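You operate a simulated robot arm through the tools that you are given. There is no shell and no other tool. Be economical: measure what you need, move in short steps, check, and stop when the job is done.

You run a simulated robot arm. Do the job below in one go: nothing can be reset, and whatever is moved stays where it is left.

## Task
Turn the red SET knob down to 8, open RELIEF, pump till the orange flag pops up, then release.
Fine: RELIEF and RELEASE all the way, and left open; leave the other levers and the white BLEED knob alone.

Only the result counts: the job must be done as asked and must still hold three seconds after the hand-in. Knocking over, shifting, dropping, spilling or breaking anything else fails it.

## Robot
A 6-joint arm with a two-finger parallel gripper, fixed in place. Base frame: the origin is at the foot of the arm, x ahead of it, y to its left, z up; the work surface is at about z = 856. Lengths are in mm, angles in rad, forces in N, time in s.
With the tool pointing down near the work surface it reaches from about 240 to 640 mm from the base axis. Its first joint turns from -1.152 to 1.152 rad. Payload 2.7 kg.
Tool frame: the origin (TCP) lies between the finger pads and is the grasp point; the fingertips stand 23 mm ahead of it; z points along the fingers, y is the line along which they close. Largest opening 94 mm; finger width 38, thickness 10; the body of the gripper, 54 by 96 mm, starts 39 mm behind the TCP.
Orientation is that of the tool frame in the base frame, as [roll, pitch, yaw] about the fixed x, y, z axes, in that order (R = Rz(yaw) Ry(pitch) Rx(roll)). With the fingers straight down and closing along the base's y, the tool's x points along the base's -x, its y along +y and its z along -z.

## Interface
- The arm moves only by the tool apply_moves. Its argument "series" is text: rows parted by semicolons, each of 7 numbers parted by spaces: the turn, a rotation vector about the tool's x, y, z in rad, then the shift along the tool's x, y, z in mm, then the closure in counts, from 0 (fully open) to 255 (shut). In form: rx ry rz x y z hand; .... A call has 1 to 10 rows; each row is the pose to reach, as a shift and turn from the pose commanded when the call began, along the tool's axes at that moment. A row lasts 0.2 s, in which the tool goes at most 50 mm and 0.15 rad; a call with a longer step from one row to the next is refused whole, and so is a gripper value outside its range. A pose out of reach is approached as far as the arm can. The call stops where the force on the tool passes 40 N (or 10 N more than at its start, if that is more) or the arm is blocked; 0.2 s more then pass. The fingers move at their own pace (about 45 mm/s each) and stop on an object; they squeeze with about 37 N. The grip force told is the motor's: it shows also when the fingers shut on nothing. Time passes only in rows, and 0.2 s behind the last, so rows that repeat a pose let the fingers close. It gives the time, the measured TCP pose, the force on the tool (base axes), the opening and the grip force at its end, in the units of the frame above (readings bear some noise), with the torque about the TCP (base axes, N m) and any sound that the robot's microphone picked up.
- Cameras (640 x 400 px; columns grow to the right, rows downward): "scene" is fixed at [61.4, -419.2, 1411.7]; the picture's right is [0.89, -0.45, 0.00], its down [-0.22, -0.44, -0.87] and it looks along [0.39, 0.78, -0.49] (base axes); focal length 255 px, centre (320, 200). "wrist" rides on the gripper at [87, 16, -75] in the tool frame; the picture's right is [-0.18, 0.98, 0.00], its down [-0.58, -0.11, -0.81] and it looks along [-0.79, -0.15, 0.59] (tool axes); focal length 243 px, centre (320, 200).
- grab_frame(camera): a new picture of that camera. The clock stands still meanwhile.
- measure_at(camera, pixels): for up to 12 pixels [column, row] of the newest picture of that camera ("zoom" is the newest enlarged one), the place [x, y, z] in the base frame of the surface seen there, good to about 2 mm. The clock stands still meanwhile.
- inspect(camera, box): a new picture of the part [left, top, right, bottom] of that camera's present view, enlarged. The clock stands still meanwhile.
- close_job(): hands the job in; it is judged then, once.

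Go step by step. Measure first, check grasps and placings, and put right what went wrong. The budget is 80 turns and 38 pictures, counting those below and the enlarged ones. Unless the task says otherwise, let go and move clear before handing in, and close with one line.

The tools are called after "Call:" as a command line: name --argument value ..., lists and objects as JSON in quotes. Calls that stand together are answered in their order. apply_moves: Moves the arm, as the interface text tells. Its arguments: {"type":"object","properties":{"series":{"type":"string"}},"required":["series"]} The other tools are called the same way: grab_frame (camera) takes a picture; measure_at (camera, pixels) gives the place of the surface under pixels of a picture; inspect (camera, box) takes an enlarged picture of a part of a camera's view; close_job () hands the job in.

At the start:

```text
t: 0.0
tcp_pos: [271.1, 113.1, 1321.5]
tcp_rot: [3.141, 0.0, -3.139]
force: [0.1, -0.8, -0.8]
ft_torque: [-0.01, 0.03, 0.02]
width: 94.0
grasp_force: 0.3
```

scene: 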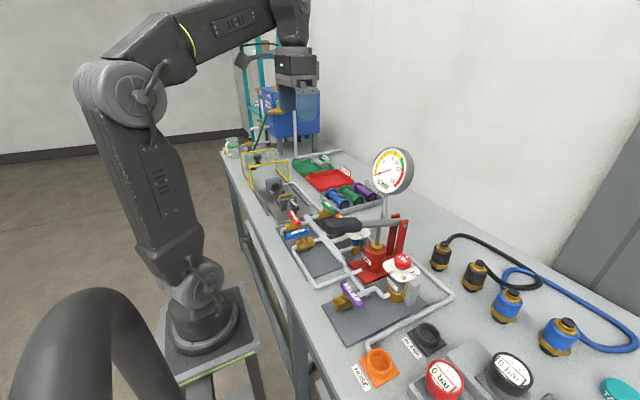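
wrist: 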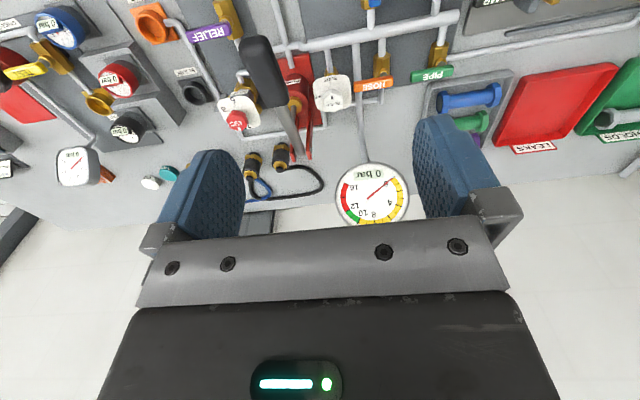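

The pictures show a bench with the pump (red base, black handle near scene px 345,226), a gauge, a red SET knob (403,262) and a purple RELIEF lever (350,292). I'll enlarge these areas first.

Call:
inspect --camera "scene" --box '[270, 180, 470, 350]'

Call:
inspect --camera "wrist" --box '[130, 0, 480, 220]'

```text
2.35 times, centred on (370, 265) of scene
```

zoom: 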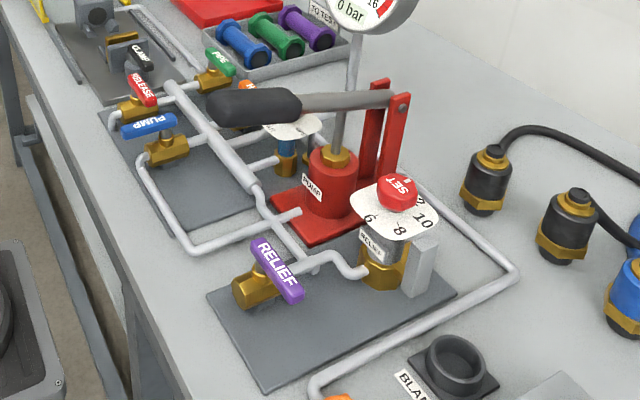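

```text
1.82 times, centred on (305, 110) of wrist
```

zoom: 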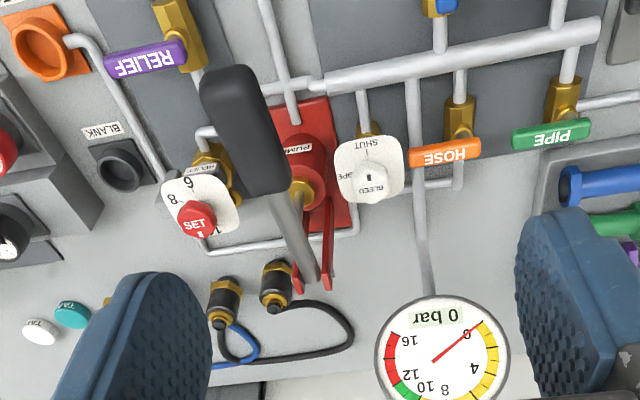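

The RELIEF lever, SET knob, pump handle and red RELEASE lever are visible, but the SET pointer isn't readable yet. I'll measure key points in a fresh enlarged scene view.

Call:
inspect --camera "scene" --box '[320, 240, 440, 320]'

Call:
measure_at --camera "scene" --pixels '[[403, 257], [342, 282], [352, 300], [345, 293], [330, 226], [358, 224], [390, 223], [298, 216], [290, 213], [402, 217], [375, 265], [345, 320]]'

Call:
inspect --camera "scene" --box '[270, 180, 370, 250]'

```text
5.00 times, centred on (380, 280) of scene
```

zoom: 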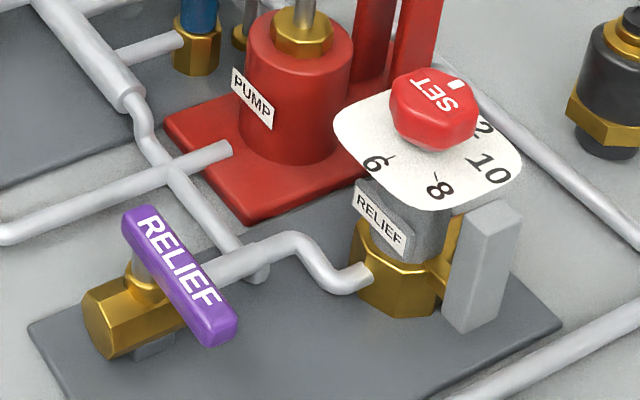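

```text
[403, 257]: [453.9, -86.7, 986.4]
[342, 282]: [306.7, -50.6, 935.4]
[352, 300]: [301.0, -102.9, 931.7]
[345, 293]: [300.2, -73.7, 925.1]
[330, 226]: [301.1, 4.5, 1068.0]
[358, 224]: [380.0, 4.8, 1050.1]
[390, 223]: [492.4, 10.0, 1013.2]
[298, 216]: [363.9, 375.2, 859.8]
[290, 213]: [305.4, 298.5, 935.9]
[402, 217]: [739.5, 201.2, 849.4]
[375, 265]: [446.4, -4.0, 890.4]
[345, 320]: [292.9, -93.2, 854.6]
```

```text
5.71 times, centred on (320, 215) of scene
```

zoom: 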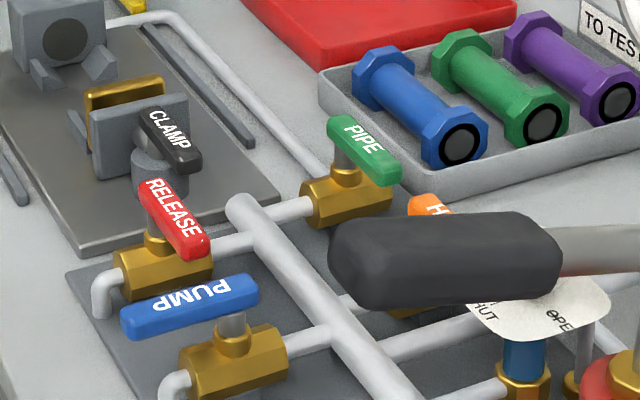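

RELIEF and RELEASE sit crosswise to their pipes (closed); PUMP lies along its pipe. I'll bring the wrist camera over to the RELIEF/SET area for a close look.

Call:
apply_moves --series "0 0 0 0 -45 0 0; 0 0 0 0 -90 0 0; 0 0 0 0 -135 0 0; 0 0 0 0 -173 20 0; 0 0 0 0 -183 65 0; 0 0 0 0 -183 110 0; 0 0 0 0 -183 140 0; 0 0 0 0 -183 140 0"

Call:
grab_frame --camera "wrist"

```text
t: 1.8
tcp_pos: [270.1, -70.4, 1182.3]
tcp_rot: [-3.141, 0.0, -3.139]
force: [0.1, 0.4, -0.1]
ft_torque: [-0.03, -0.03, -0.01]
width: 94.0
grasp_force: 0.0
```

```text
31 pictures are left
```

wrist: 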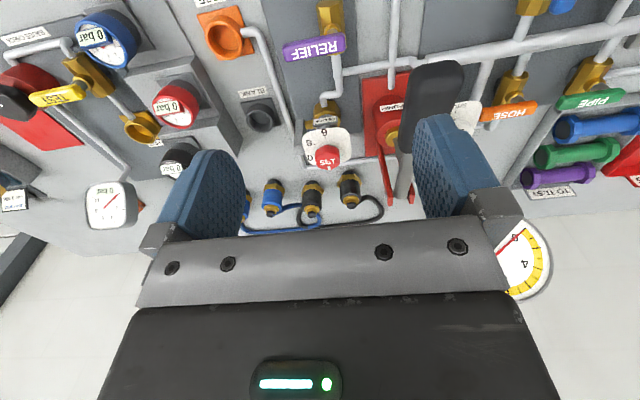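

SET (px 326,155) and RELIEF (315,48) are in view. I'll zoom on the dial and measure.

Call:
inspect --camera "wrist" --box '[280, 90, 370, 180]'

Call:
measure_at --camera "wrist" --pixels '[[326, 154], [326, 168], [310, 130], [348, 140], [287, 52], [342, 42], [315, 48], [331, 10], [436, 65], [426, 110], [447, 100], [403, 180]]'

```text
4.44 times, centred on (325, 135) of wrist
```

zoom: 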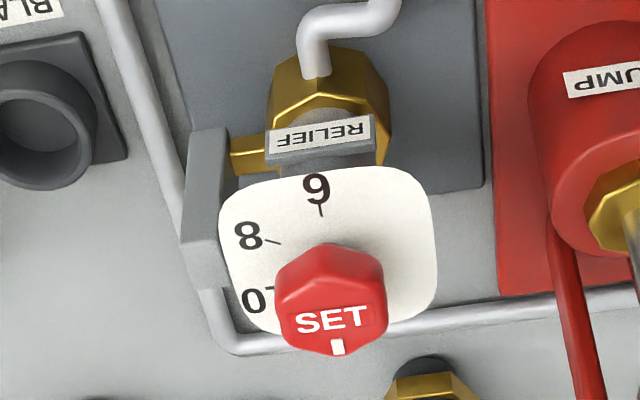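

```text
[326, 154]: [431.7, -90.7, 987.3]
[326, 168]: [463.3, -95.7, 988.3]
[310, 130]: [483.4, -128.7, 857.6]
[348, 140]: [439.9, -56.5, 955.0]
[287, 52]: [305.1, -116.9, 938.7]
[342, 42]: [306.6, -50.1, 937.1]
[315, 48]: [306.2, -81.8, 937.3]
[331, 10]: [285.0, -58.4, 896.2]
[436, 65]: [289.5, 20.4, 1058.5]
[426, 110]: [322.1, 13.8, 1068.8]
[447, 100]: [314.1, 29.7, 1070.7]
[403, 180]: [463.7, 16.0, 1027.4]
```

The white mark on SET (zoom px 338,347) points along +x, about 14, with 6 toward −x and 8 toward −x−y, so it must turn clockwise. I'll tilt and move for a steeper view of the dial to get its angles.

Call:
apply_moves --series "0 0.14 0 -30 -10 20 0; 0 0.28 0 -60 -20 40 0; 0 0.42 0 -90 -30 60 0; 0 0.56 0 -115 -30 75 0; 0 0.6 0 -130 -30 92 0; 0 0.6 0 -130 -30 92 0"

Call:
grab_frame --camera "wrist"

```text
t: 3.2
tcp_pos: [400.9, -102.2, 1091.0]
tcp_rot: [-3.141, -0.598, -3.14]
force: [-0.1, 0.0, 0.0]
ft_torque: [-0.02, -0.01, 0.02]
width: 93.9
grasp_force: 0.1
```

```text
29 pictures are left
```

wrist: 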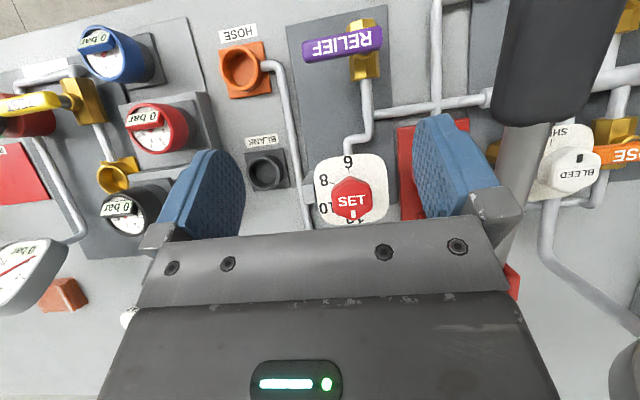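

Call:
inspect --camera "wrist" --box '[302, 145, 402, 235]'

Call:
measure_at --camera "wrist" --pixels '[[350, 198], [334, 195], [369, 195], [351, 180], [353, 214], [348, 162], [322, 180], [322, 208], [335, 158], [382, 160], [385, 215], [316, 215]]'

```text
4.44 times, centred on (352, 190) of wrist
```

zoom: 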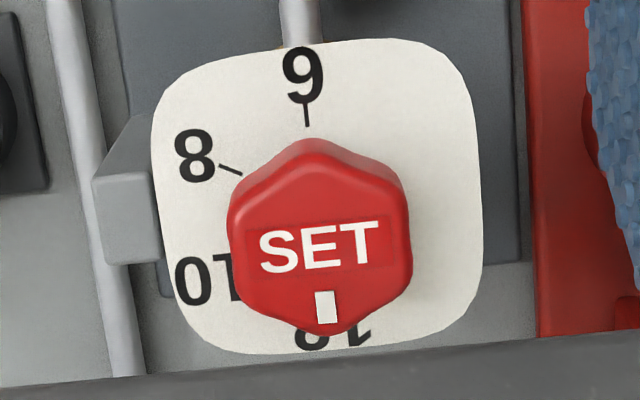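

```text
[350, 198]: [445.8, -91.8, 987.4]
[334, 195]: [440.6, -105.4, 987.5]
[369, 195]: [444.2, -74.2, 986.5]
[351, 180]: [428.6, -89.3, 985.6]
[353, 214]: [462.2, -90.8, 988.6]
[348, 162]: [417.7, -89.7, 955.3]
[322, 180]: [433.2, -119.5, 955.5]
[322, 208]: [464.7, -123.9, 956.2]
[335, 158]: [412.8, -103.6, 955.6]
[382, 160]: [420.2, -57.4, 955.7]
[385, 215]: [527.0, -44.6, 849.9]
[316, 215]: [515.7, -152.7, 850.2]
```

The dial reads 12 now, with 60°-ish steps toward 6. I'll measure the ticks and plate for precise angles.

Call:
measure_at --camera "zoom" --pixels '[[306, 106], [307, 125], [221, 167], [240, 174], [319, 295], [325, 307], [332, 320], [228, 225], [412, 215], [308, 140], [340, 333], [232, 277]]'

```text
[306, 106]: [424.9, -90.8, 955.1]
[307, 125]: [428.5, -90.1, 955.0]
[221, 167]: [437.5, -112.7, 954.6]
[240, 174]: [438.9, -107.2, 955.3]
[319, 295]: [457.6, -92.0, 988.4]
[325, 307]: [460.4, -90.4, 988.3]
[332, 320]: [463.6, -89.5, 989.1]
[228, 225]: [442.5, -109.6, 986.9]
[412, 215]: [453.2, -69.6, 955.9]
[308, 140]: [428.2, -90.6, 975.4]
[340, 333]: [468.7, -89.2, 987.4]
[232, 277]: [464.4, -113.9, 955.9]
```

Knob centre is about (446, −90.5), with flats facing ±y, so I can grip it in line with y and at ±60°. I'll straighten the tool above the knob.

Call:
apply_moves --series "0 -0.14 0 -10 3 -4 0; 0 -0.28 0 -20 6 -8 0; 0 -0.42 0 -30 9 -12 0; 0 -0.56 0 -40 11.7 -17 0; 0 -0.598 0 -42.8 11.7 -17.2 0; 0 -0.598 0 -42.8 11.7 -17.2 0"

Call:
apply_moves --series "0 0 -0.15 0 0 0 0; 0 0 -0.3 0 0 0 0; 0 0 -0.45 0 0 0 0; 0 0 -0.6 0 0 0 0; 0 0 -0.75 0 0 0 0; 0 0 -0.9 0 0 0 0; 0 0 -1.047 0 0 0 0; 0 0 -1.047 0 0 0 0"

```text
t: 4.6
tcp_pos: [446.5, -87.4, 1081.1]
tcp_rot: [-3.141, -0.001, -3.14]
force: [0.4, -0.3, 0.5]
ft_torque: [-0.02, -0.03, -0.01]
width: 94.1
grasp_force: 0.0
```

```text
t: 6.4
tcp_pos: [446.1, -87.3, 1081.5]
tcp_rot: [3.139, -0.002, -2.091]
force: [0.0, 0.3, -0.3]
ft_torque: [-0.03, 0.01, -0.01]
width: 94.1
grasp_force: 0.0
```

The hand is over the knob, yawed 60° (y off by 3 mm). I'll centre, go down to z≈984 and close.

Call:
apply_moves --series "0 0 0 2.8 -1.6 35 0; 0 0 0 2.8 -1.6 70 0; 0 0 0 2.8 -1.6 90 0; 0 0 0 2.8 -1.6 97 0; 0 0 0 2.8 -1.6 97 0"

Call:
apply_moves --series "0 0 0 0 0 0 120; 0 0 0 0 0 0 200; 0 0 0 0 0 0 255; 0 0 0 0 0 0 255; 0 0 0 0 0 0 255; 0 0 0 0 0 0 255"

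Call:
inspect --camera "scene" --box '[320, 200, 460, 300]'

```text
t: 7.6
tcp_pos: [445.1, -91.0, 984.6]
tcp_rot: [3.14, 0.002, -2.092]
force: [0.5, -0.7, -0.1]
ft_torque: [0.02, 0.01, 0.0]
width: 94.0
grasp_force: 0.1
```

```text
t: 9.1
tcp_pos: [447.4, -93.4, 984.1]
tcp_rot: [-3.131, 0.001, -2.094]
force: [5.8, -3.0, -6.8]
ft_torque: [-0.41, -0.42, -0.02]
width: 39.3
grasp_force: 45.4
stopped in row 6: the force on the tool passed its limit at 41 N (the readings are from after the stop); the commanded pose is now the measured one
```

```text
4.00 times, centred on (390, 250) of scene
```

zoom: 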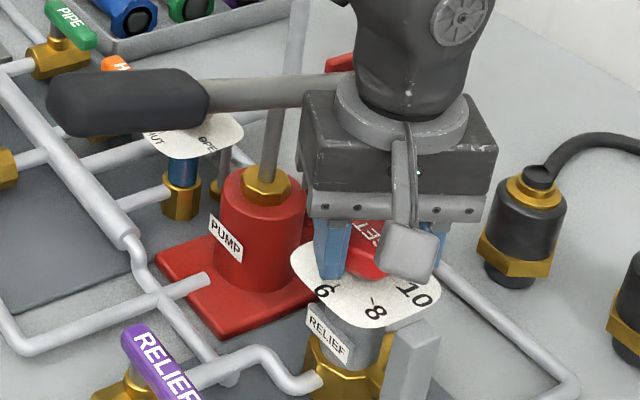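

The knob is gripped (39.3 mm across flats). Now I'll turn clockwise in steps.

Call:
apply_moves --series "0 0 0.1 0 0 0 255; 0 0 0.2 0 0 0 255; 0 0 0.3 0 0 0 255; 0 0 0.4 0 0 0 255; 0 0 0.5 0 0 0 255; 0 0 0.5 0 0 0 255"

```text
t: 10.4
tcp_pos: [446.9, -91.7, 983.9]
tcp_rot: [-3.137, 0.003, -2.593]
force: [-7.7, 11.9, 6.3]
ft_torque: [0.08, 0.33, 0.06]
width: 39.0
grasp_force: 44.9
```

It turned 0.5 rad smoothly; a small side force suggests a 1–2 mm centre offset, so I'll add that and continue.

Call:
apply_moves --series "0 0 0.1 0 1.2 0 255; 0 0 0.22 0 1.5 0 255; 0 0 0.34 0 1.5 0 255; 0 0 0.46 0 1.5 0 255; 0 0 0.58 0 1.5 0 255; 0 0 0.7 0 1.5 0 255; 0 0 0.8 0 1.5 0 255; 0 0 0.8 0 1.5 0 255"

```text
t: 12.2
tcp_pos: [446.0, -89.2, 983.2]
tcp_rot: [3.139, 0.005, 2.889]
force: [-5.9, 30.2, -2.4]
ft_torque: [0.19, 0.6, 0.05]
width: 39.3
grasp_force: 45.2
```

Turned 1.30 rad; the hand is displaced +y by ~3 mm from command, so I'll ease that out and turn the remaining 0.79 rad.

Call:
apply_moves --series "0 0 0 0 1.5 0 255; 0 0 0.1 0 3 0 255; 0 0 0.22 0 3 0 255; 0 0 0.34 0 3 0 255; 0 0 0.46 0 3 0 255; 0 0 0.58 0 3 0 255; 0 0 0.68 0 3 0 255; 0 0 0.79 0 3 0 255; 0 0 0.79 0 3 0 255"

Call:
inspect --camera "scene" --box '[350, 220, 450, 300]'

```text
t: 14.2
tcp_pos: [447.6, -86.7, 983.6]
tcp_rot: [3.136, 0.004, 2.099]
force: [-4.1, 24.5, -14.3]
ft_torque: [-0.28, -0.3, 0.06]
width: 39.0
grasp_force: 44.9
```

```text
5.00 times, centred on (400, 260) of scene
```

zoom: 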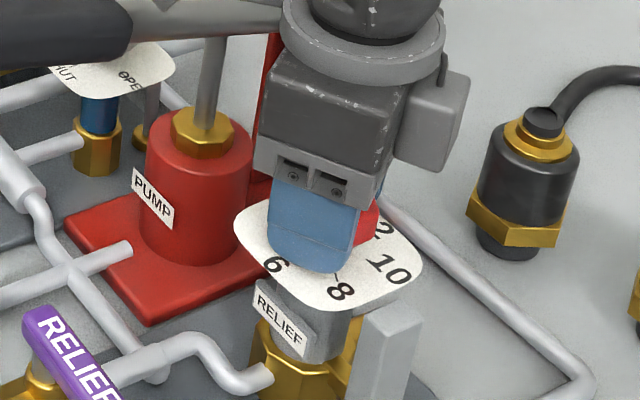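

Turned the full 120°. I'll release, rise straight up, and check the pointer.

Call:
apply_moves --series "0 0 0 0 0 0 180; 0 0 0 0 0 0 90; 0 0 0 0 0 0 0; 0 0 0 0 0 0 0; 0 0 0 0 0 0 0; 0 0 0 0 0 0 0; 0 0 0 0 0 -30 0; 0 0 0 0 0 -70 0; 0 0 0 0 0 -97 0; 0 0 0 0 0 -97 0"

Call:
inspect --camera "scene" --box '[370, 240, 440, 290]'

```text
t: 16.4
tcp_pos: [446.2, -89.4, 1081.5]
tcp_rot: [3.137, 0.007, 2.1]
force: [0.5, -0.8, 0.4]
ft_torque: [0.01, 0.02, 0.0]
width: 93.9
grasp_force: 0.1
```

```text
8.00 times, centred on (405, 265) of scene
```

zoom: 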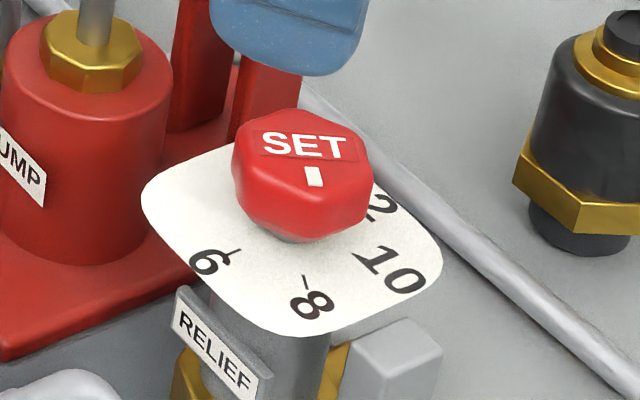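

The mark now points to about 8; I'll measure the mark and ticks to see the residual.

Call:
measure_at --camera "zoom" --pixels '[[312, 169], [315, 177], [318, 186], [308, 276], [304, 288], [239, 250], [226, 256], [362, 256], [375, 248], [160, 175], [440, 270], [240, 165]]'

Call:
apply_moves --series "0 0 -0.15 0 0 0 0; 0 0 -0.3 0 0 0 0; 0 0 -0.45 0 0 0 0; 0 0 -0.6 0 0 0 0; 0 0 -0.75 0 0 0 0; 0 0 -0.9 0 0 0 0; 0 0 -1.04 0 0 0 0; 0 0 -1.04 0 0 0 0"

```text
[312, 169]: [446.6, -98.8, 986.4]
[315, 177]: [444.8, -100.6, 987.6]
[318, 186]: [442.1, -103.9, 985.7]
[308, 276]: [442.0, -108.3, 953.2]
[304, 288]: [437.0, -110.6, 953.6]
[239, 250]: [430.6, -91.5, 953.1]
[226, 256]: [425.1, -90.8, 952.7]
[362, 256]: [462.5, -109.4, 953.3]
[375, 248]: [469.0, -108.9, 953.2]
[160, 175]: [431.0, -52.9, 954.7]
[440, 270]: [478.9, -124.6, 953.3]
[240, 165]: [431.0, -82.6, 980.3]
```

```text
t: 18.2
tcp_pos: [445.8, -87.8, 1081.7]
tcp_rot: [-3.139, 0.008, 3.141]
force: [0.4, 0.5, -0.1]
ft_torque: [-0.03, 0.02, 0.01]
width: 93.9
grasp_force: 0.0
```

Ticks fit a centre (449,−90) with 60° spacing; the mark seems at about 8.0–8.3. I'll take the steep wrist view again for certainty.

Call:
apply_moves --series "0 0.14 0 10 -3 -3 0; 0 0.28 0 20 -6 -6 0; 0 0.42 0 30 -9 -10 0; 0 0.56 0 40 -9 -10 0; 0 0.6 0 42 -9 -10 0; 0 0.6 0 42 -9 -10 0"

Call:
inspect --camera "wrist" --box '[302, 145, 402, 235]'

```text
t: 19.6
tcp_pos: [403.7, -97.3, 1091.1]
tcp_rot: [-3.135, -0.595, 3.137]
force: [-0.1, -0.7, -0.1]
ft_torque: [0.02, 0.0, -0.03]
width: 94.2
grasp_force: 0.0
```

```text
4.44 times, centred on (352, 190) of wrist
```

zoom: 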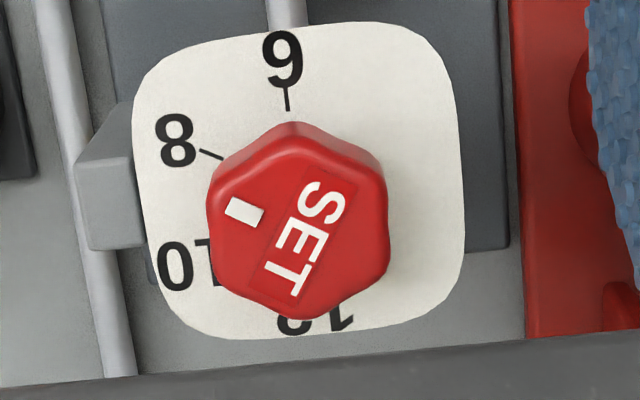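

The mark (zoom px 244,212) is near 8. I'll measure its ends and the knob's outline.

Call:
measure_at --camera "zoom" --pixels '[[231, 205], [257, 220], [244, 212], [318, 185], [281, 290], [212, 215], [384, 225], [288, 92], [203, 151], [222, 159], [293, 317], [294, 150]]'

Call:
inspect --camera "wrist" --box '[322, 165, 392, 220]'

```text
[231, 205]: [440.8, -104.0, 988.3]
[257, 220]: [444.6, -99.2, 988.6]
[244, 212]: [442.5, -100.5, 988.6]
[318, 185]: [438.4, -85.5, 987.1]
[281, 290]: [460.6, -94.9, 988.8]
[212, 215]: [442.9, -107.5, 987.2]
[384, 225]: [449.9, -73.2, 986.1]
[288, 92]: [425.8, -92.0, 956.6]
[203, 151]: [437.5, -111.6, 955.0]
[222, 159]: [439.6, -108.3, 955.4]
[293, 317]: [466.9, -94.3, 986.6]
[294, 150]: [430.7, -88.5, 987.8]
```

```text
7.27 times, centred on (357, 192) of wrist
```

zoom: 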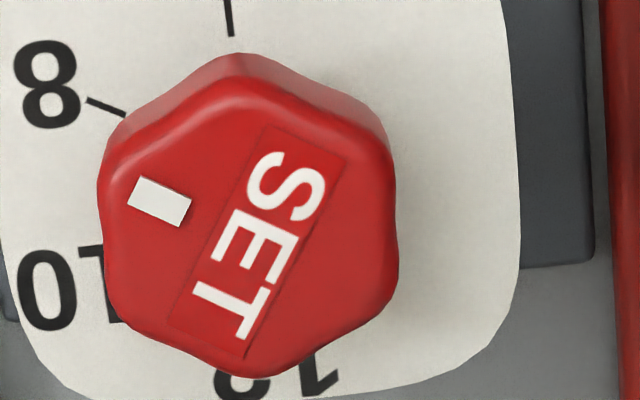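

The geometry gives the pointer at 58–60° from the 6, i.e. 8, and the finger alignment (exact hex flats, 119.8° turn) confirms that. Next I'll look closely at the RELIEF lever.

Call:
inspect --camera "wrist" --box '[280, 0, 420, 90]'

Call:
measure_at --camera "zoom" --pixels '[[320, 200]]'

```text
4.44 times, centred on (350, 45) of wrist
```

zoom: 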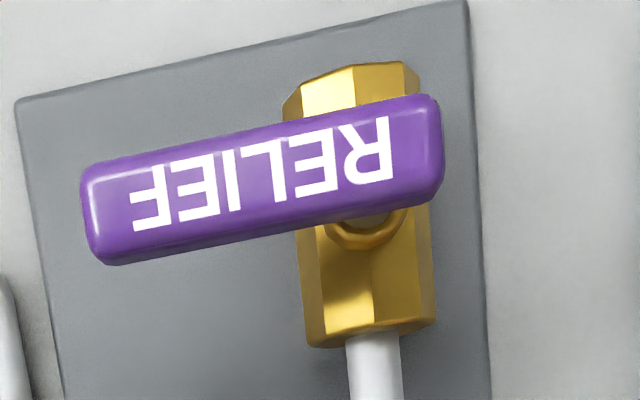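

```text
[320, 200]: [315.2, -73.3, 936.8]
```

Call:
measure_at --camera "zoom" --pixels '[[90, 172], [104, 258], [430, 100], [438, 185], [362, 150], [365, 232], [350, 90], [385, 320], [250, 150], [262, 215], [355, 222], [110, 210]]'

```text
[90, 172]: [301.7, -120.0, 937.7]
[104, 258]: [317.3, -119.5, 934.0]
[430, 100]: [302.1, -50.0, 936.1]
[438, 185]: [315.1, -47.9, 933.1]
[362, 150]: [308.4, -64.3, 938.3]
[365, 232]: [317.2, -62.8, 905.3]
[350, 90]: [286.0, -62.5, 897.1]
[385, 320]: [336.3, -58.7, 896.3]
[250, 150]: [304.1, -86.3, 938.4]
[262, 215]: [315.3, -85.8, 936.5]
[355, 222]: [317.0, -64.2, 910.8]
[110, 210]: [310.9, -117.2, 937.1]
```

Lever: x 301–317, y −120…−48, top z 938, stem at (309,−62). I'll straighten up over the handle and yaw so that the fingers close along x.

Call:
apply_moves --series "0 -0.14 0 13 -0.5 14 0; 0 -0.28 0 26 -1 28 0; 0 -0.42 0 40 -2 42 0; 0 -0.56 0 54 -2.7 56 0; 0 -0.595 0 67.2 -2.7 69.6 0; 0 -0.595 0 67.2 -2.7 69.6 0"

Call:
apply_moves --series "0 0 -0.15 0 0 0 60; 0 0 -0.3 0 0 0 120; 0 0 -0.45 0 0 0 120; 0 0 -0.6 0 0 0 120; 0 0 -0.75 0 0 0 120; 0 0 -0.9 0 0 0 120; 0 0 -1.05 0 0 0 120; 0 0 -1.2 0 0 0 120; 0 0 -1.35 0 0 0 120; 0 0 -1.5 0 0 0 120"

```text
t: 21.1
tcp_pos: [310.2, -100.7, 1071.4]
tcp_rot: [-3.139, 0.002, -3.141]
force: [0.4, -0.3, 0.6]
ft_torque: [-0.01, 0.0, -0.01]
width: 94.1
grasp_force: 0.1
```

```text
t: 23.2
tcp_pos: [309.8, -100.6, 1071.9]
tcp_rot: [-3.14, -0.003, -1.64]
force: [0.3, -0.4, 0.0]
ft_torque: [-0.02, 0.01, 0.01]
width: 49.7
grasp_force: 0.0
```

Aligned above the handle; I'll descend to z≈940 and close on it.

Call:
apply_moves --series "0 0 -0.07 0 0 40 120; 0 0 -0.07 0 0 80 120; 0 0 -0.07 0 0 115 120; 0 0 -0.07 0 0 131 120; 0 0 -0.07 0 0 131 160; 0 0 -0.07 0 0 131 190; 0 0 -0.07 0 0 131 215; 0 0 -0.07 0 0 131 235; 0 0 -0.07 0 0 131 235"

```text
t: 25.2
tcp_pos: [310.7, -99.7, 940.4]
tcp_rot: [-3.14, -0.004, -1.574]
force: [2.3, -1.5, -9.4]
ft_torque: [-0.25, -0.11, -0.1]
width: 18.9
grasp_force: 45.1
```

Gripped at 18.9 mm. First I'll try a small clockwise swing (handle toward −x, like the open PUMP lever) to see which way it gives.

Call:
apply_moves --series "0 0 0.1 -0.2 3.8 0 235; 0 0 0.2 -0.8 7.5 0 235; 0 0 0.3 -1.7 11.2 0 235; 0 0 0.3 -1.7 11.2 0 235"

```text
t: 26.2
tcp_pos: [297.5, -97.9, 940.4]
tcp_rot: [3.141, -0.004, -1.874]
force: [0.8, -0.8, -25.4]
ft_torque: [-0.56, 0.1, -0.07]
width: 19.0
grasp_force: 44.7
```

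It swings freely clockwise. Continuing to 90°, easing the vertical pull by 1 mm.

Call:
apply_moves --series "0 0 0.13 -0.32 4.93 1 235; 0 0 0.26 -1.28 9.77 1 235; 0 0 0.39 -2.86 14.45 1 235; 0 0 0.52 -5.02 18.88 1 235; 0 0 0.65 -7.75 23.0 1 235; 0 0 0.78 -10.98 26.7 1 235; 0 0 0.91 -14.67 30 1 235; 0 0 1.04 -18.76 32.8 1 235; 0 0 1.17 -23.17 35 1 235; 0 0 1.27 -26.75 36.3 1 235"

```text
t: 27.1
tcp_pos: [285.0, -90.2, 940.5]
tcp_rot: [3.141, -0.004, -2.274]
force: [-8.1, 0.9, 10.0]
ft_torque: [0.73, -0.5, 0.2]
width: 18.5
grasp_force: 44.8
stopped in row 4: the force on the tool passed its limit at 42 N (the readings are from after the stop); the commanded pose is now the measured one
```

It stopped on force at about 40° (perhaps from my vertical shift). I'll take an image while continuing gently without z shift.

Call:
apply_moves --series "0 0 0.1 -0.2 3.8 -0.3 235; 0 0 0.2 -0.8 7.5 -0.3 235; 0 0 0.3 -1.7 11.2 -0.3 235; 0 0 0.4 -3 14.8 -0.3 235; 0 0 0.4 -3 14.8 -0.3 235"

```text
t: 28.3
tcp_pos: [273.8, -78.8, 941.3]
tcp_rot: [-3.14, -0.005, -2.673]
force: [-13.0, 10.2, -13.8]
ft_torque: [0.77, -1.06, 0.56]
width: 19.0
grasp_force: 45.3
```

Moving well, now about 64°. Continuing to the end stop.

Call:
apply_moves --series "0 0 0.1 0 3.8 0 235; 0 0 0.2 -0.5 7.5 0 235; 0 0 0.3 -1.4 11.2 0 235; 0 0 0.4 -2.7 14.8 0 235; 0 0 0.46 -3.5 16.9 0 235; 0 0 0.46 -3.5 16.9 0 235"

Call:
inspect --camera "scene" --box '[310, 230, 450, 330]'

```text
t: 29.9
tcp_pos: [269.5, -60.1, 940.9]
tcp_rot: [-3.139, -0.006, -3.13]
force: [-4.9, 10.9, 5.8]
ft_torque: [0.26, -0.47, 0.44]
width: 19.0
grasp_force: 45.0
stopped in row 6: the force on the tool passed its limit at 40 N (the readings are from after the stop); the commanded pose is now the measured one
```

```text
4.00 times, centred on (380, 280) of scene
```

zoom: 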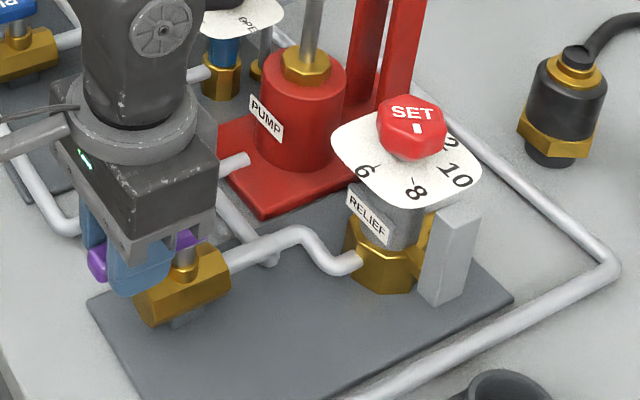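

The lever now lies about along −x (≈90°). I'll nudge a bit more to confirm the stop, then open and rise.

Call:
apply_moves --series "0 0 0.04 0 2 0 235; 0 0 0.07 0 4 0 235; 0 0 0.07 0 5 0 235"

```text
t: 30.7
tcp_pos: [270.2, -58.9, 940.8]
tcp_rot: [-3.134, -0.004, 3.083]
force: [3.4, -32.9, 5.5]
ft_torque: [-0.28, 1.4, 1.57]
width: 19.4
grasp_force: 45.1
```

The stop is firm (−33 N): RELIEF is fully open. Opening the fingers, rising and backing away from the pump handle.

Call:
apply_moves --series "0 0 -0.05 0 -3 0 200; 0 0 -0.05 0 -3 0 120; 0 0 -0.05 0 -3 0 100; 0 0 -0.05 0 -3 0 100; 0 0 -0.05 0 -3 0 100; 0 0 -0.05 0 -5 -20 100; 0 0 -0.05 0 -10 -45 100; 0 0 -0.05 0 -50 -80 100; 0 0 -0.05 0 -60 -120 100; 0 0 -0.05 0 -60 -150 100"

Call:
grab_frame --camera "wrist"

Call:
grab_frame --camera "scene"

```text
refused: row 8 steps farther than a row can; nothing moved
```

```text
20 pictures are left
```

wrist: 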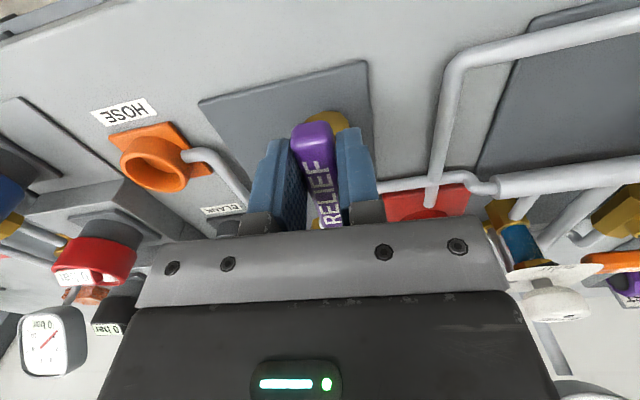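

```text
19 pictures are left
```

scene: 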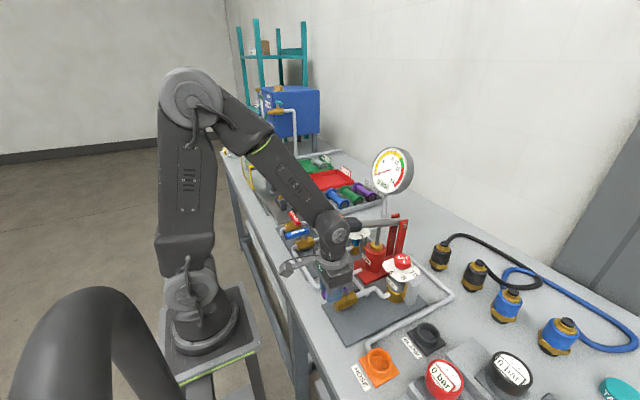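

The move was refused for a step too long (wasted pictures); redoing it with smaller steps.

Call:
apply_moves --series "0 0 -0.05 0 -3 0 200; 0 0 -0.05 0 -3 0 120; 0 0 -0.05 0 -3 0 100; 0 0 -0.05 0 -3 0 100; 0 0 -0.05 0 -3 0 100; 0 0 -0.05 0 -4 -20 100; 0 0 -0.05 0 -10 -45 100; 0 0 -0.05 0 -35 -70 100; 0 0 -0.05 0 -55 -110 100; 0 0 -0.05 0 -55 -150 100"

```text
t: 32.9
tcp_pos: [267.2, -110.7, 1089.3]
tcp_rot: [-3.138, -0.008, 3.131]
force: [-0.1, 0.3, -0.1]
ft_torque: [0.02, 0.03, 0.02]
width: 57.1
grasp_force: 0.0
```

Clear of RELIEF. Now I'll go above the pump handle and look.

Call:
apply_moves --series "0 0 0 0 0 -40 40; 0 0 0 0 40 -60 40; 0 0 0 -10 80 -70 40; 0 0 0 -20 115 -80 40; 0 0 0 -20 127 -90 40; 0 0 0 -20 127 -90 40"

Call:
grab_frame --camera "wrist"

```text
t: 34.3
tcp_pos: [289.7, 19.0, 1178.4]
tcp_rot: [-3.14, -0.005, 3.132]
force: [-0.3, 0.4, -0.5]
ft_torque: [0.01, 0.01, -0.03]
width: 79.1
grasp_force: 0.0
```

```text
18 pictures are left
```

wrist: 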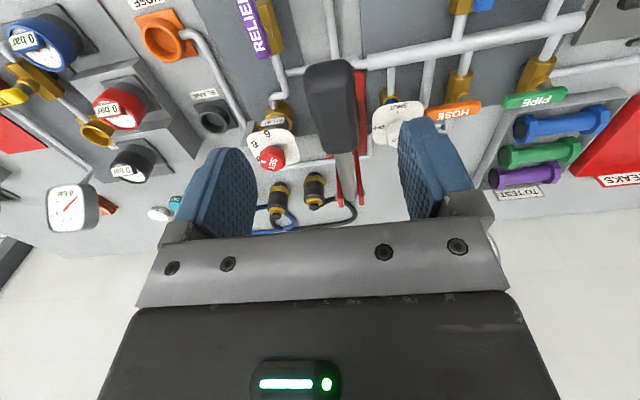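

Call:
measure_at --camera "wrist" --pixels '[[329, 68], [308, 90], [330, 90], [353, 90], [315, 140], [335, 140], [357, 140], [345, 165], [348, 185], [340, 202], [361, 204], [398, 115]]'

```text
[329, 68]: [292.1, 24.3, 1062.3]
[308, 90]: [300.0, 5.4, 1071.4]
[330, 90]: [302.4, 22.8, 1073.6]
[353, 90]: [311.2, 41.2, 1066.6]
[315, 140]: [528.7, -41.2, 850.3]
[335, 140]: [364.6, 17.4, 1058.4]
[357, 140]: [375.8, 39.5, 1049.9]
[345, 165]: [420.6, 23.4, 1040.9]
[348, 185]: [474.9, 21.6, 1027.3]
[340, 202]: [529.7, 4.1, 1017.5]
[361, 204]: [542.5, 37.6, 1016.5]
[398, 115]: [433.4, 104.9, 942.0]
```

Handle centre y≈22.5, top z≈1068 at x=325, with the pivot near x≈535, z≈1010. I'll descend around it and close.

Call:
apply_moves --series "0 0 0 -20 3.5 0 40; 0 0 0 -35 3.5 40 40; 0 0 0 -35 3.5 80 40; 0 0 0 -35 3.5 110 40; 0 0 0 -35 3.5 126 40; 0 0 0 -35 3.5 126 90; 0 0 0 -35 3.5 126 140; 0 0 0 -35 3.5 126 170; 0 0 0 -35 3.5 126 200; 0 0 0 -35 3.5 126 200"

```text
t: 36.5
tcp_pos: [322.9, 20.6, 1053.8]
tcp_rot: [-3.139, -0.005, 3.134]
force: [2.1, 37.1, -5.7]
ft_torque: [-0.02, 0.19, 1.51]
width: 42.3
grasp_force: 44.9
```

Gripped (42 mm) with a 37 N side load. I'll ease sideways by 2 mm and see the reaction.

Call:
apply_moves --series "0 0 0 0 1 0 200; 0 0 0 0 2 0 200; 0 0 0 0 2 0 200"

```text
t: 37.3
tcp_pos: [324.2, 21.2, 1054.6]
tcp_rot: [-3.139, -0.007, 3.131]
force: [-2.9, 22.7, -12.9]
ft_torque: [0.66, -1.26, 1.78]
width: 41.9
grasp_force: 45.0
```

The side load falls with +y. One more shift, then a first gentle down-stroke along the arc about the pivot.

Call:
apply_moves --series "0 0 0 0 2 0 200; 0 -0.05 0 1.9 2.5 10.6 200; 0 -0.1 0 3.4 2.5 21.3 200; 0 -0.15 0 4.2 2.5 32 200; 0 -0.2 0 4.6 2.5 42.7 200; 0 -0.2 0 4.6 2.5 42.7 200"

```text
t: 38.7
tcp_pos: [316.1, 23.0, 1010.3]
tcp_rot: [-3.135, 0.188, 3.132]
force: [-16.9, -34.2, 3.6]
ft_torque: [0.42, -0.18, 1.55]
width: 42.2
grasp_force: 44.9
```

The handle goes down smoothly. I'll trim y by −1.5 and continue down the same arc to find the bottom.

Call:
apply_moves --series "0 -0.05 0 3 -1 10.6 200; 0 -0.1 0 4.6 -1.5 21.3 200; 0 -0.15 0 5.6 -1.5 32 200; 0 -0.2 0 6.1 -1.5 42.7 200; 0 -0.2 0 6.1 -1.5 42.7 200"

Call:
grab_frame --camera "scene"

```text
t: 39.9
tcp_pos: [320.8, 22.9, 967.9]
tcp_rot: [-3.138, 0.399, 3.136]
force: [-21.6, -11.1, 25.7]
ft_torque: [-0.23, 0.08, 1.85]
width: 42.0
grasp_force: 45.2
```

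```text
17 pictures are left
```

scene: 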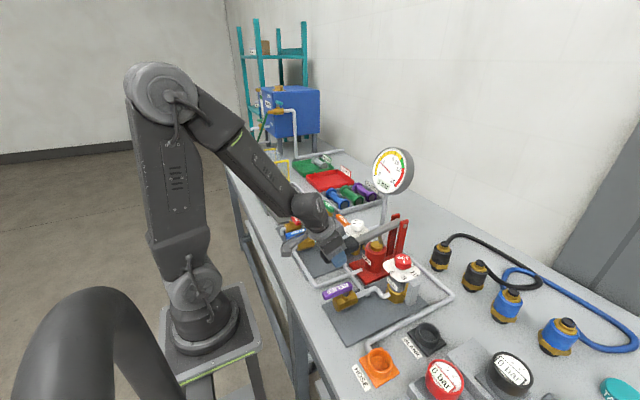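

Resistance is rising (26 N). Checking the gauge for pressure.

Call:
inspect --camera "scene" --box '[350, 135, 450, 305]'

```text
2.35 times, centred on (400, 220) of scene
```

zoom: 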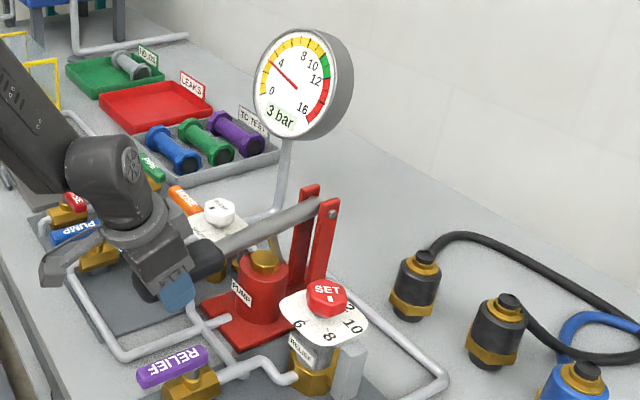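

3 bar after one stroke, so it works. Next: full up-and-down stroke.

Call:
apply_moves --series "0 0.1 0 -5.6 0 -20.9 200; 0 0.2 0 -13.3 0 -41.2 200; 0 0.3 0 -23.4 0 -60.4 200; 0 0.4 0 -35 0 -78.6 200; 0 0.4 0 -35 0 -78.6 200; 0 0.3 0 -23.4 0 -60.4 200; 0 0.2 0 -13.3 0 -41.2 200; 0 0.1 0 -5.6 0 -20.9 200; 0 0 0 0 0 0 200; 0 0 0 0 0 0 200"

Call:
inspect --camera "scene" --box '[350, 135, 450, 305]'

```text
t: 42.1
tcp_pos: [319.2, 21.8, 969.0]
tcp_rot: [-3.138, 0.397, 3.141]
force: [-14.9, 2.7, 22.8]
ft_torque: [-0.1, 0.2, 1.87]
width: 42.1
grasp_force: 45.3
```

```text
2.35 times, centred on (400, 220) of scene
```

zoom: 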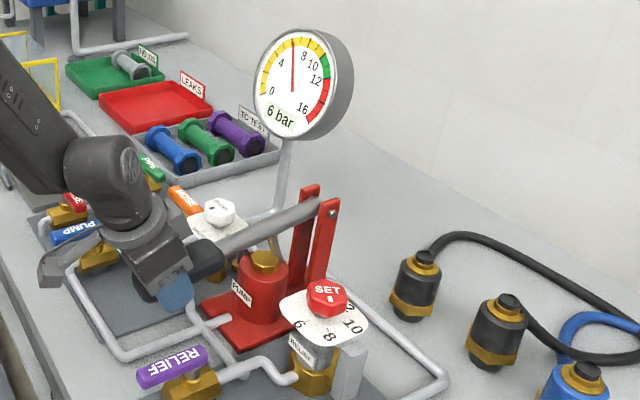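

6 bar now. Another stroke should lift the relief at 8.

Call:
apply_moves --series "0 0.1 0 -5.6 0 -20.9 200; 0 0.2 0 -13.3 0 -41.2 200; 0 0.3 0 -23.4 0 -60.4 200; 0 0.4 0 -35 0 -78.6 200; 0 0.4 0 -35 0 -78.6 200; 0 0.3 0 -23.4 0 -60.4 200; 0 0.2 0 -13.3 0 -41.2 200; 0 0.1 0 -5.6 0 -20.9 200; 0 0 0 0 0 0 200; 0 0 0 0 0 0 200"

Call:
inspect --camera "scene" --box '[350, 135, 450, 305]'

```text
t: 44.3
tcp_pos: [321.2, 22.6, 966.4]
tcp_rot: [-3.137, 0.395, 3.139]
force: [-18.9, -8.1, 24.4]
ft_torque: [-0.11, -0.08, 1.91]
width: 41.7
grasp_force: 45.0
```

```text
2.35 times, centred on (400, 220) of scene
```

zoom: 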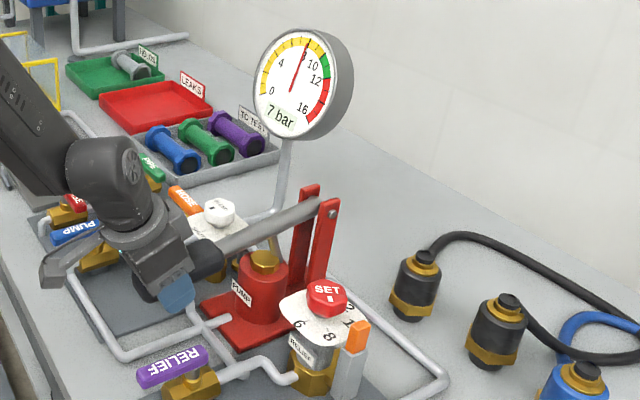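

The orange flag is up (zoom px 357,337) and the gauge reads 7 bar after relieving. I'll let go of the handle, withdraw along the tool axis and straighten.

Call:
apply_moves --series "0 0 0 0 0 0 150; 0 0 0 0 0 0 70; 0 0 0 0 0 0 50; 0 0 0 0 0 0 50; 0 0 0 0 0 0 50; 0 0 0 0 0 -30 50; 0 0 0 0 0 -70 50; 0 0 0 0 0 -110 50; 0 0 0 0 0 -150 50; 0 0 0 0 0 -150 50"

Call:
grab_frame --camera "scene"

```text
t: 46.5
tcp_pos: [263.0, 23.0, 1105.2]
tcp_rot: [-3.138, 0.394, 3.134]
force: [-0.1, -0.7, 1.2]
ft_torque: [-0.01, -0.01, 0.02]
width: 75.6
grasp_force: 0.1
```

```text
13 pictures are left
```

scene: 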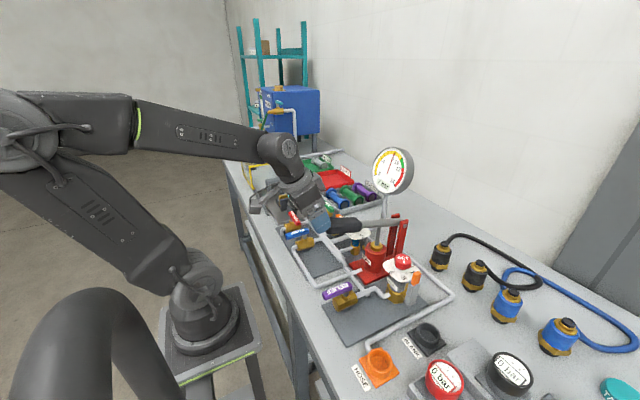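

The flag stays up and the handle returned by itself. Now I'll straighten and move over toward RELEASE (measured near (305,298,936)).

Call:
apply_moves --series "0 0.1 0 -5 0 -20 50; 0 0.2 0 -10 30 -41 50; 0 0.3 0 -15 75 -41 50; 0 0.394 0 -19 120 -41 50; 0 0.394 0 -19 168 -41 50; 0 0.394 0 -19 215 -41 50; 0 0.394 0 -19 260 -41 50; 0 0.394 0 -19 260 -41 50"

Call:
grab_frame --camera "wrist"

```text
t: 48.3
tcp_pos: [269.0, 285.8, 1149.9]
tcp_rot: [-3.139, 0.0, 3.131]
force: [0.2, 0.9, 0.2]
ft_torque: [0.0, 0.02, -0.01]
width: 75.7
grasp_force: 0.0
```

```text
12 pictures are left
```

wrist: 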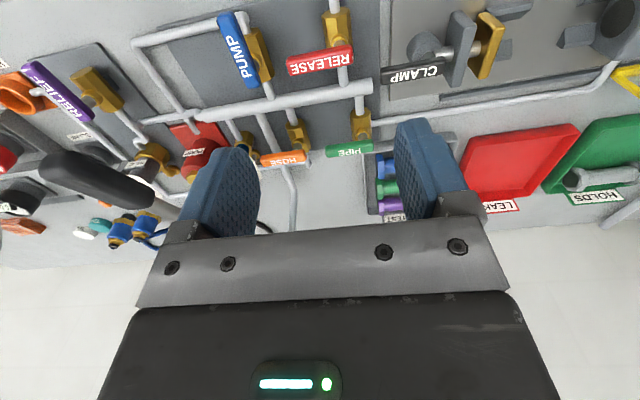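

RELEASE (px 320,62) is in view, with its stem near the right end. Measuring it and its neighbours.

Call:
inspect --camera "wrist" --box '[200, 0, 460, 110]'

Call:
measure_at --camera "wrist" --pixels '[[290, 60], [291, 75], [350, 48], [352, 62], [320, 62], [340, 20], [343, 80], [235, 20], [262, 75], [385, 78], [440, 68], [245, 50]]'

```text
2.46 times, centred on (330, 55) of wrist
```

zoom: 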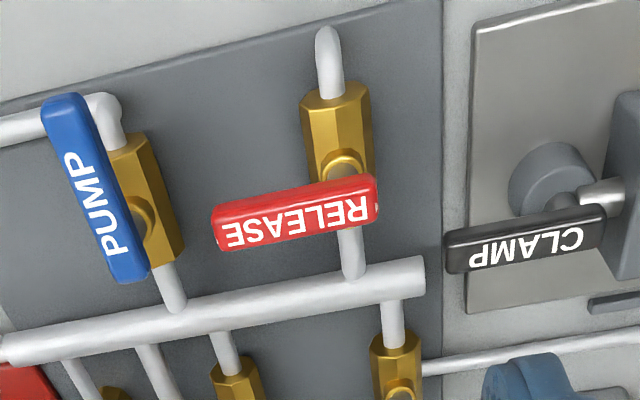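

```text
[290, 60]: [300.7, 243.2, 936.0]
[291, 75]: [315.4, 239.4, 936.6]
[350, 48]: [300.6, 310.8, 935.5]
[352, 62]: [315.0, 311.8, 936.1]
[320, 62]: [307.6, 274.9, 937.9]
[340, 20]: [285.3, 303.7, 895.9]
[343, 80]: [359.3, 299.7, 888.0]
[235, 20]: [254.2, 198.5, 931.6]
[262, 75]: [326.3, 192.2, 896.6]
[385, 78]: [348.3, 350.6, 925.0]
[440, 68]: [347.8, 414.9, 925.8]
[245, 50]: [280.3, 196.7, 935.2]
```

RELEASE: centre x 308.5, y 240–312, stem (308,299), top z 937. I'll position above its handle with fingers closing along x, as before.

Call:
apply_moves --series "0 0 -0.15 -10 -6 0 120; 0 0 -0.3 -20 -12 0 120; 0 0 -0.45 -30 -18 0 120; 0 0 -0.6 -39.5 -25 0 120; 0 0 -0.75 -39.5 -25 0 120; 0 0 -0.9 -39.5 -25 0 120; 0 0 -1.05 -39.5 -25 0 120; 0 0 -1.2 -39.5 -25 0 120; 0 0 -1.35 -39.5 -25 20 120; 0 0 -1.5 -39.5 -25 40 120"

```text
t: 50.5
tcp_pos: [307.3, 258.2, 1110.9]
tcp_rot: [-3.141, -0.004, -1.649]
force: [-0.5, -0.4, -0.6]
ft_torque: [0.0, 0.01, 0.01]
width: 49.6
grasp_force: 0.1
```

Aligned; descending to z≈940 and closing.

Call:
apply_moves --series "0 0 -0.078 -2.8 -1 45 120; 0 0 -0.078 -2.8 -1 90 120; 0 0 -0.078 -2.8 -1 130 120; 0 0 -0.078 -2.8 -1 155 120; 0 0 -0.078 -2.8 -1 170 120; 0 0 -0.078 -2.8 -1 170 165; 0 0 -0.078 -2.8 -1 170 200; 0 0 -0.078 -2.8 -1 170 235; 0 0 -0.078 -2.8 -1 170 235; 0 0 -0.078 -2.8 -1 170 235"

```text
t: 52.7
tcp_pos: [309.3, 261.2, 938.8]
tcp_rot: [3.14, -0.005, -1.575]
force: [-0.4, 0.4, -4.5]
ft_torque: [0.49, -0.06, 0.0]
width: 19.1
grasp_force: 45.2
```

Gripped on RELEASE (19.1 mm). Swinging clockwise about its stem.

Call:
apply_moves --series "0 0 0.1 -0.2 3.8 0 235; 0 0 0.2 -0.8 7.5 0 235; 0 0 0.3 -1.7 11.2 0 235; 0 0 0.4 -3 14.8 0 235; 0 0 0.5 -4.65 18.2 0 235; 0 0 0.6 -6.6 21.5 0 235; 0 0 0.7 -8.9 24.5 0 235; 0 0 0.7 -8.9 24.5 0 235"

```text
t: 53.8
tcp_pos: [294.1, 263.6, 937.8]
tcp_rot: [-3.141, -0.006, -1.993]
force: [2.8, 6.1, -5.2]
ft_torque: [-0.76, 0.24, -0.02]
width: 18.8
grasp_force: 44.4
stopped in row 5: the force on the tool passed its limit at 41 N (the readings are from after the stop); the commanded pose is now the measured one
```

It stopped on a transient around 24°; readings have relaxed, so I continue.

Call:
apply_moves --series "0 0 0.1 -0.2 3.8 0 235; 0 0 0.2 -0.8 7.5 0 235; 0 0 0.3 -1.7 11.2 0 235; 0 0 0.4 -3 14.8 0 235; 0 0 0.4 -3 14.8 0 235"

```text
t: 55.0
tcp_pos: [280.7, 273.6, 940.4]
tcp_rot: [-3.14, -0.005, -2.393]
force: [-7.2, 14.6, -2.5]
ft_torque: [-0.61, 0.78, 0.57]
width: 18.9
grasp_force: 44.7
```

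Call:
apply_moves --series "0 0 0.1 0 3.8 0 235; 0 0 0.2 -0.5 7.5 0 235; 0 0 0.3 -1.4 11.2 0 235; 0 0 0.4 -2.7 14.8 0 235; 0 0 0.4 -2.7 14.8 0 235"

```text
t: 56.2
tcp_pos: [272.5, 286.5, 939.8]
tcp_rot: [-3.137, -0.003, -2.792]
force: [-12.1, 25.6, -3.5]
ft_torque: [-0.07, 1.03, 1.16]
width: 18.7
grasp_force: 45.0
```

About 70° now; finishing to the stop.

Call:
apply_moves --series "0 0 0.1 0 4 0 235; 0 0 0.2 -0.5 8 0 235; 0 0 0.3 -1.2 12 0 235; 0 0 0.36 -2 14.5 0 235; 0 0 0.4 -2 17 0 235; 0 0 0.4 -2 17 0 235"

```text
t: 57.6
tcp_pos: [269.3, 300.4, 939.7]
tcp_rot: [-3.133, -0.001, 3.092]
force: [0.8, 5.4, 0.5]
ft_torque: [0.24, -1.25, 1.92]
width: 19.5
grasp_force: 44.8
```

Near 90°; nudging further to confirm the stop.

Call:
apply_moves --series "0 0 0 0 2 0 235; 0 0 0 0 4 0 235; 0 0 0 0 6 0 235; 0 0 0 0 6 0 235"

Call:
inspect --camera "scene" --box '[350, 135, 450, 305]'

```text
t: 58.4
tcp_pos: [270.2, 300.9, 938.8]
tcp_rot: [-3.119, -0.006, 3.098]
force: [0.6, -10.6, 7.4]
ft_torque: [0.26, 0.21, 1.96]
width: 19.0
grasp_force: 45.3
stopped in row 3: the force on the tool passed its limit at 43 N (the readings are from after the stop); the commanded pose is now the measured one
```

```text
2.35 times, centred on (400, 220) of scene
```

zoom: 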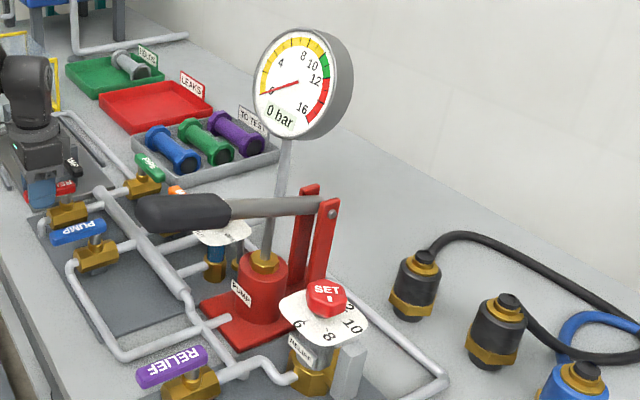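

At the stop: the gauge fell to 0 bar and the flag went down with the pressure. Letting go and rising clear.

Call:
apply_moves --series "0 0 0 0 0 0 200; 0 0 0 0 0 0 120; 0 0 0 0 0 0 100; 0 0 0 0 0 0 100; 0 0 0 0 0 0 100; 0 0 0 0 0 -20 100; 0 0 0 0 0 -60 100; 0 0 0 0 0 -105 100; 0 0 0 0 0 -150 100; 0 0 0 0 0 -200 100"

Call:
grab_frame --camera "wrist"

Call:
inspect --camera "scene" --box '[270, 180, 450, 310]'

```text
t: 60.6
tcp_pos: [271.4, 305.0, 1139.2]
tcp_rot: [-3.124, -0.004, 3.089]
force: [-0.8, 0.2, 0.7]
ft_torque: [0.02, -0.01, -0.02]
width: 57.2
grasp_force: 0.0
```

```text
9 pictures are left
```

wrist: 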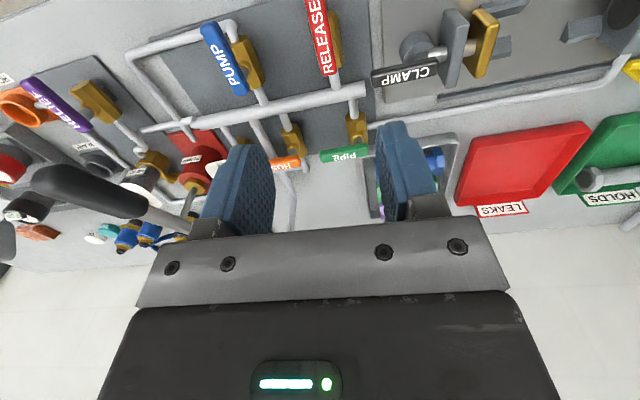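

```text
3.08 times, centred on (360, 245) of scene
```

zoom: 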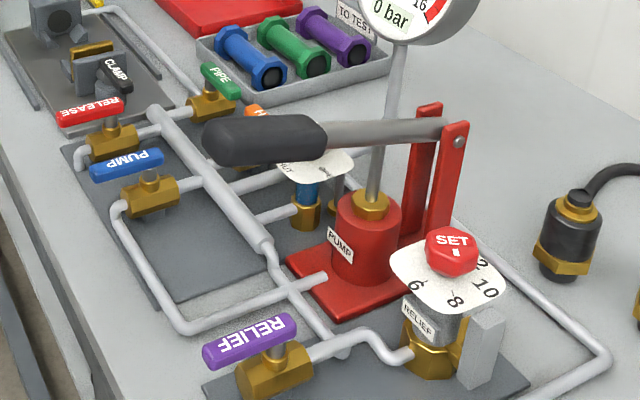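

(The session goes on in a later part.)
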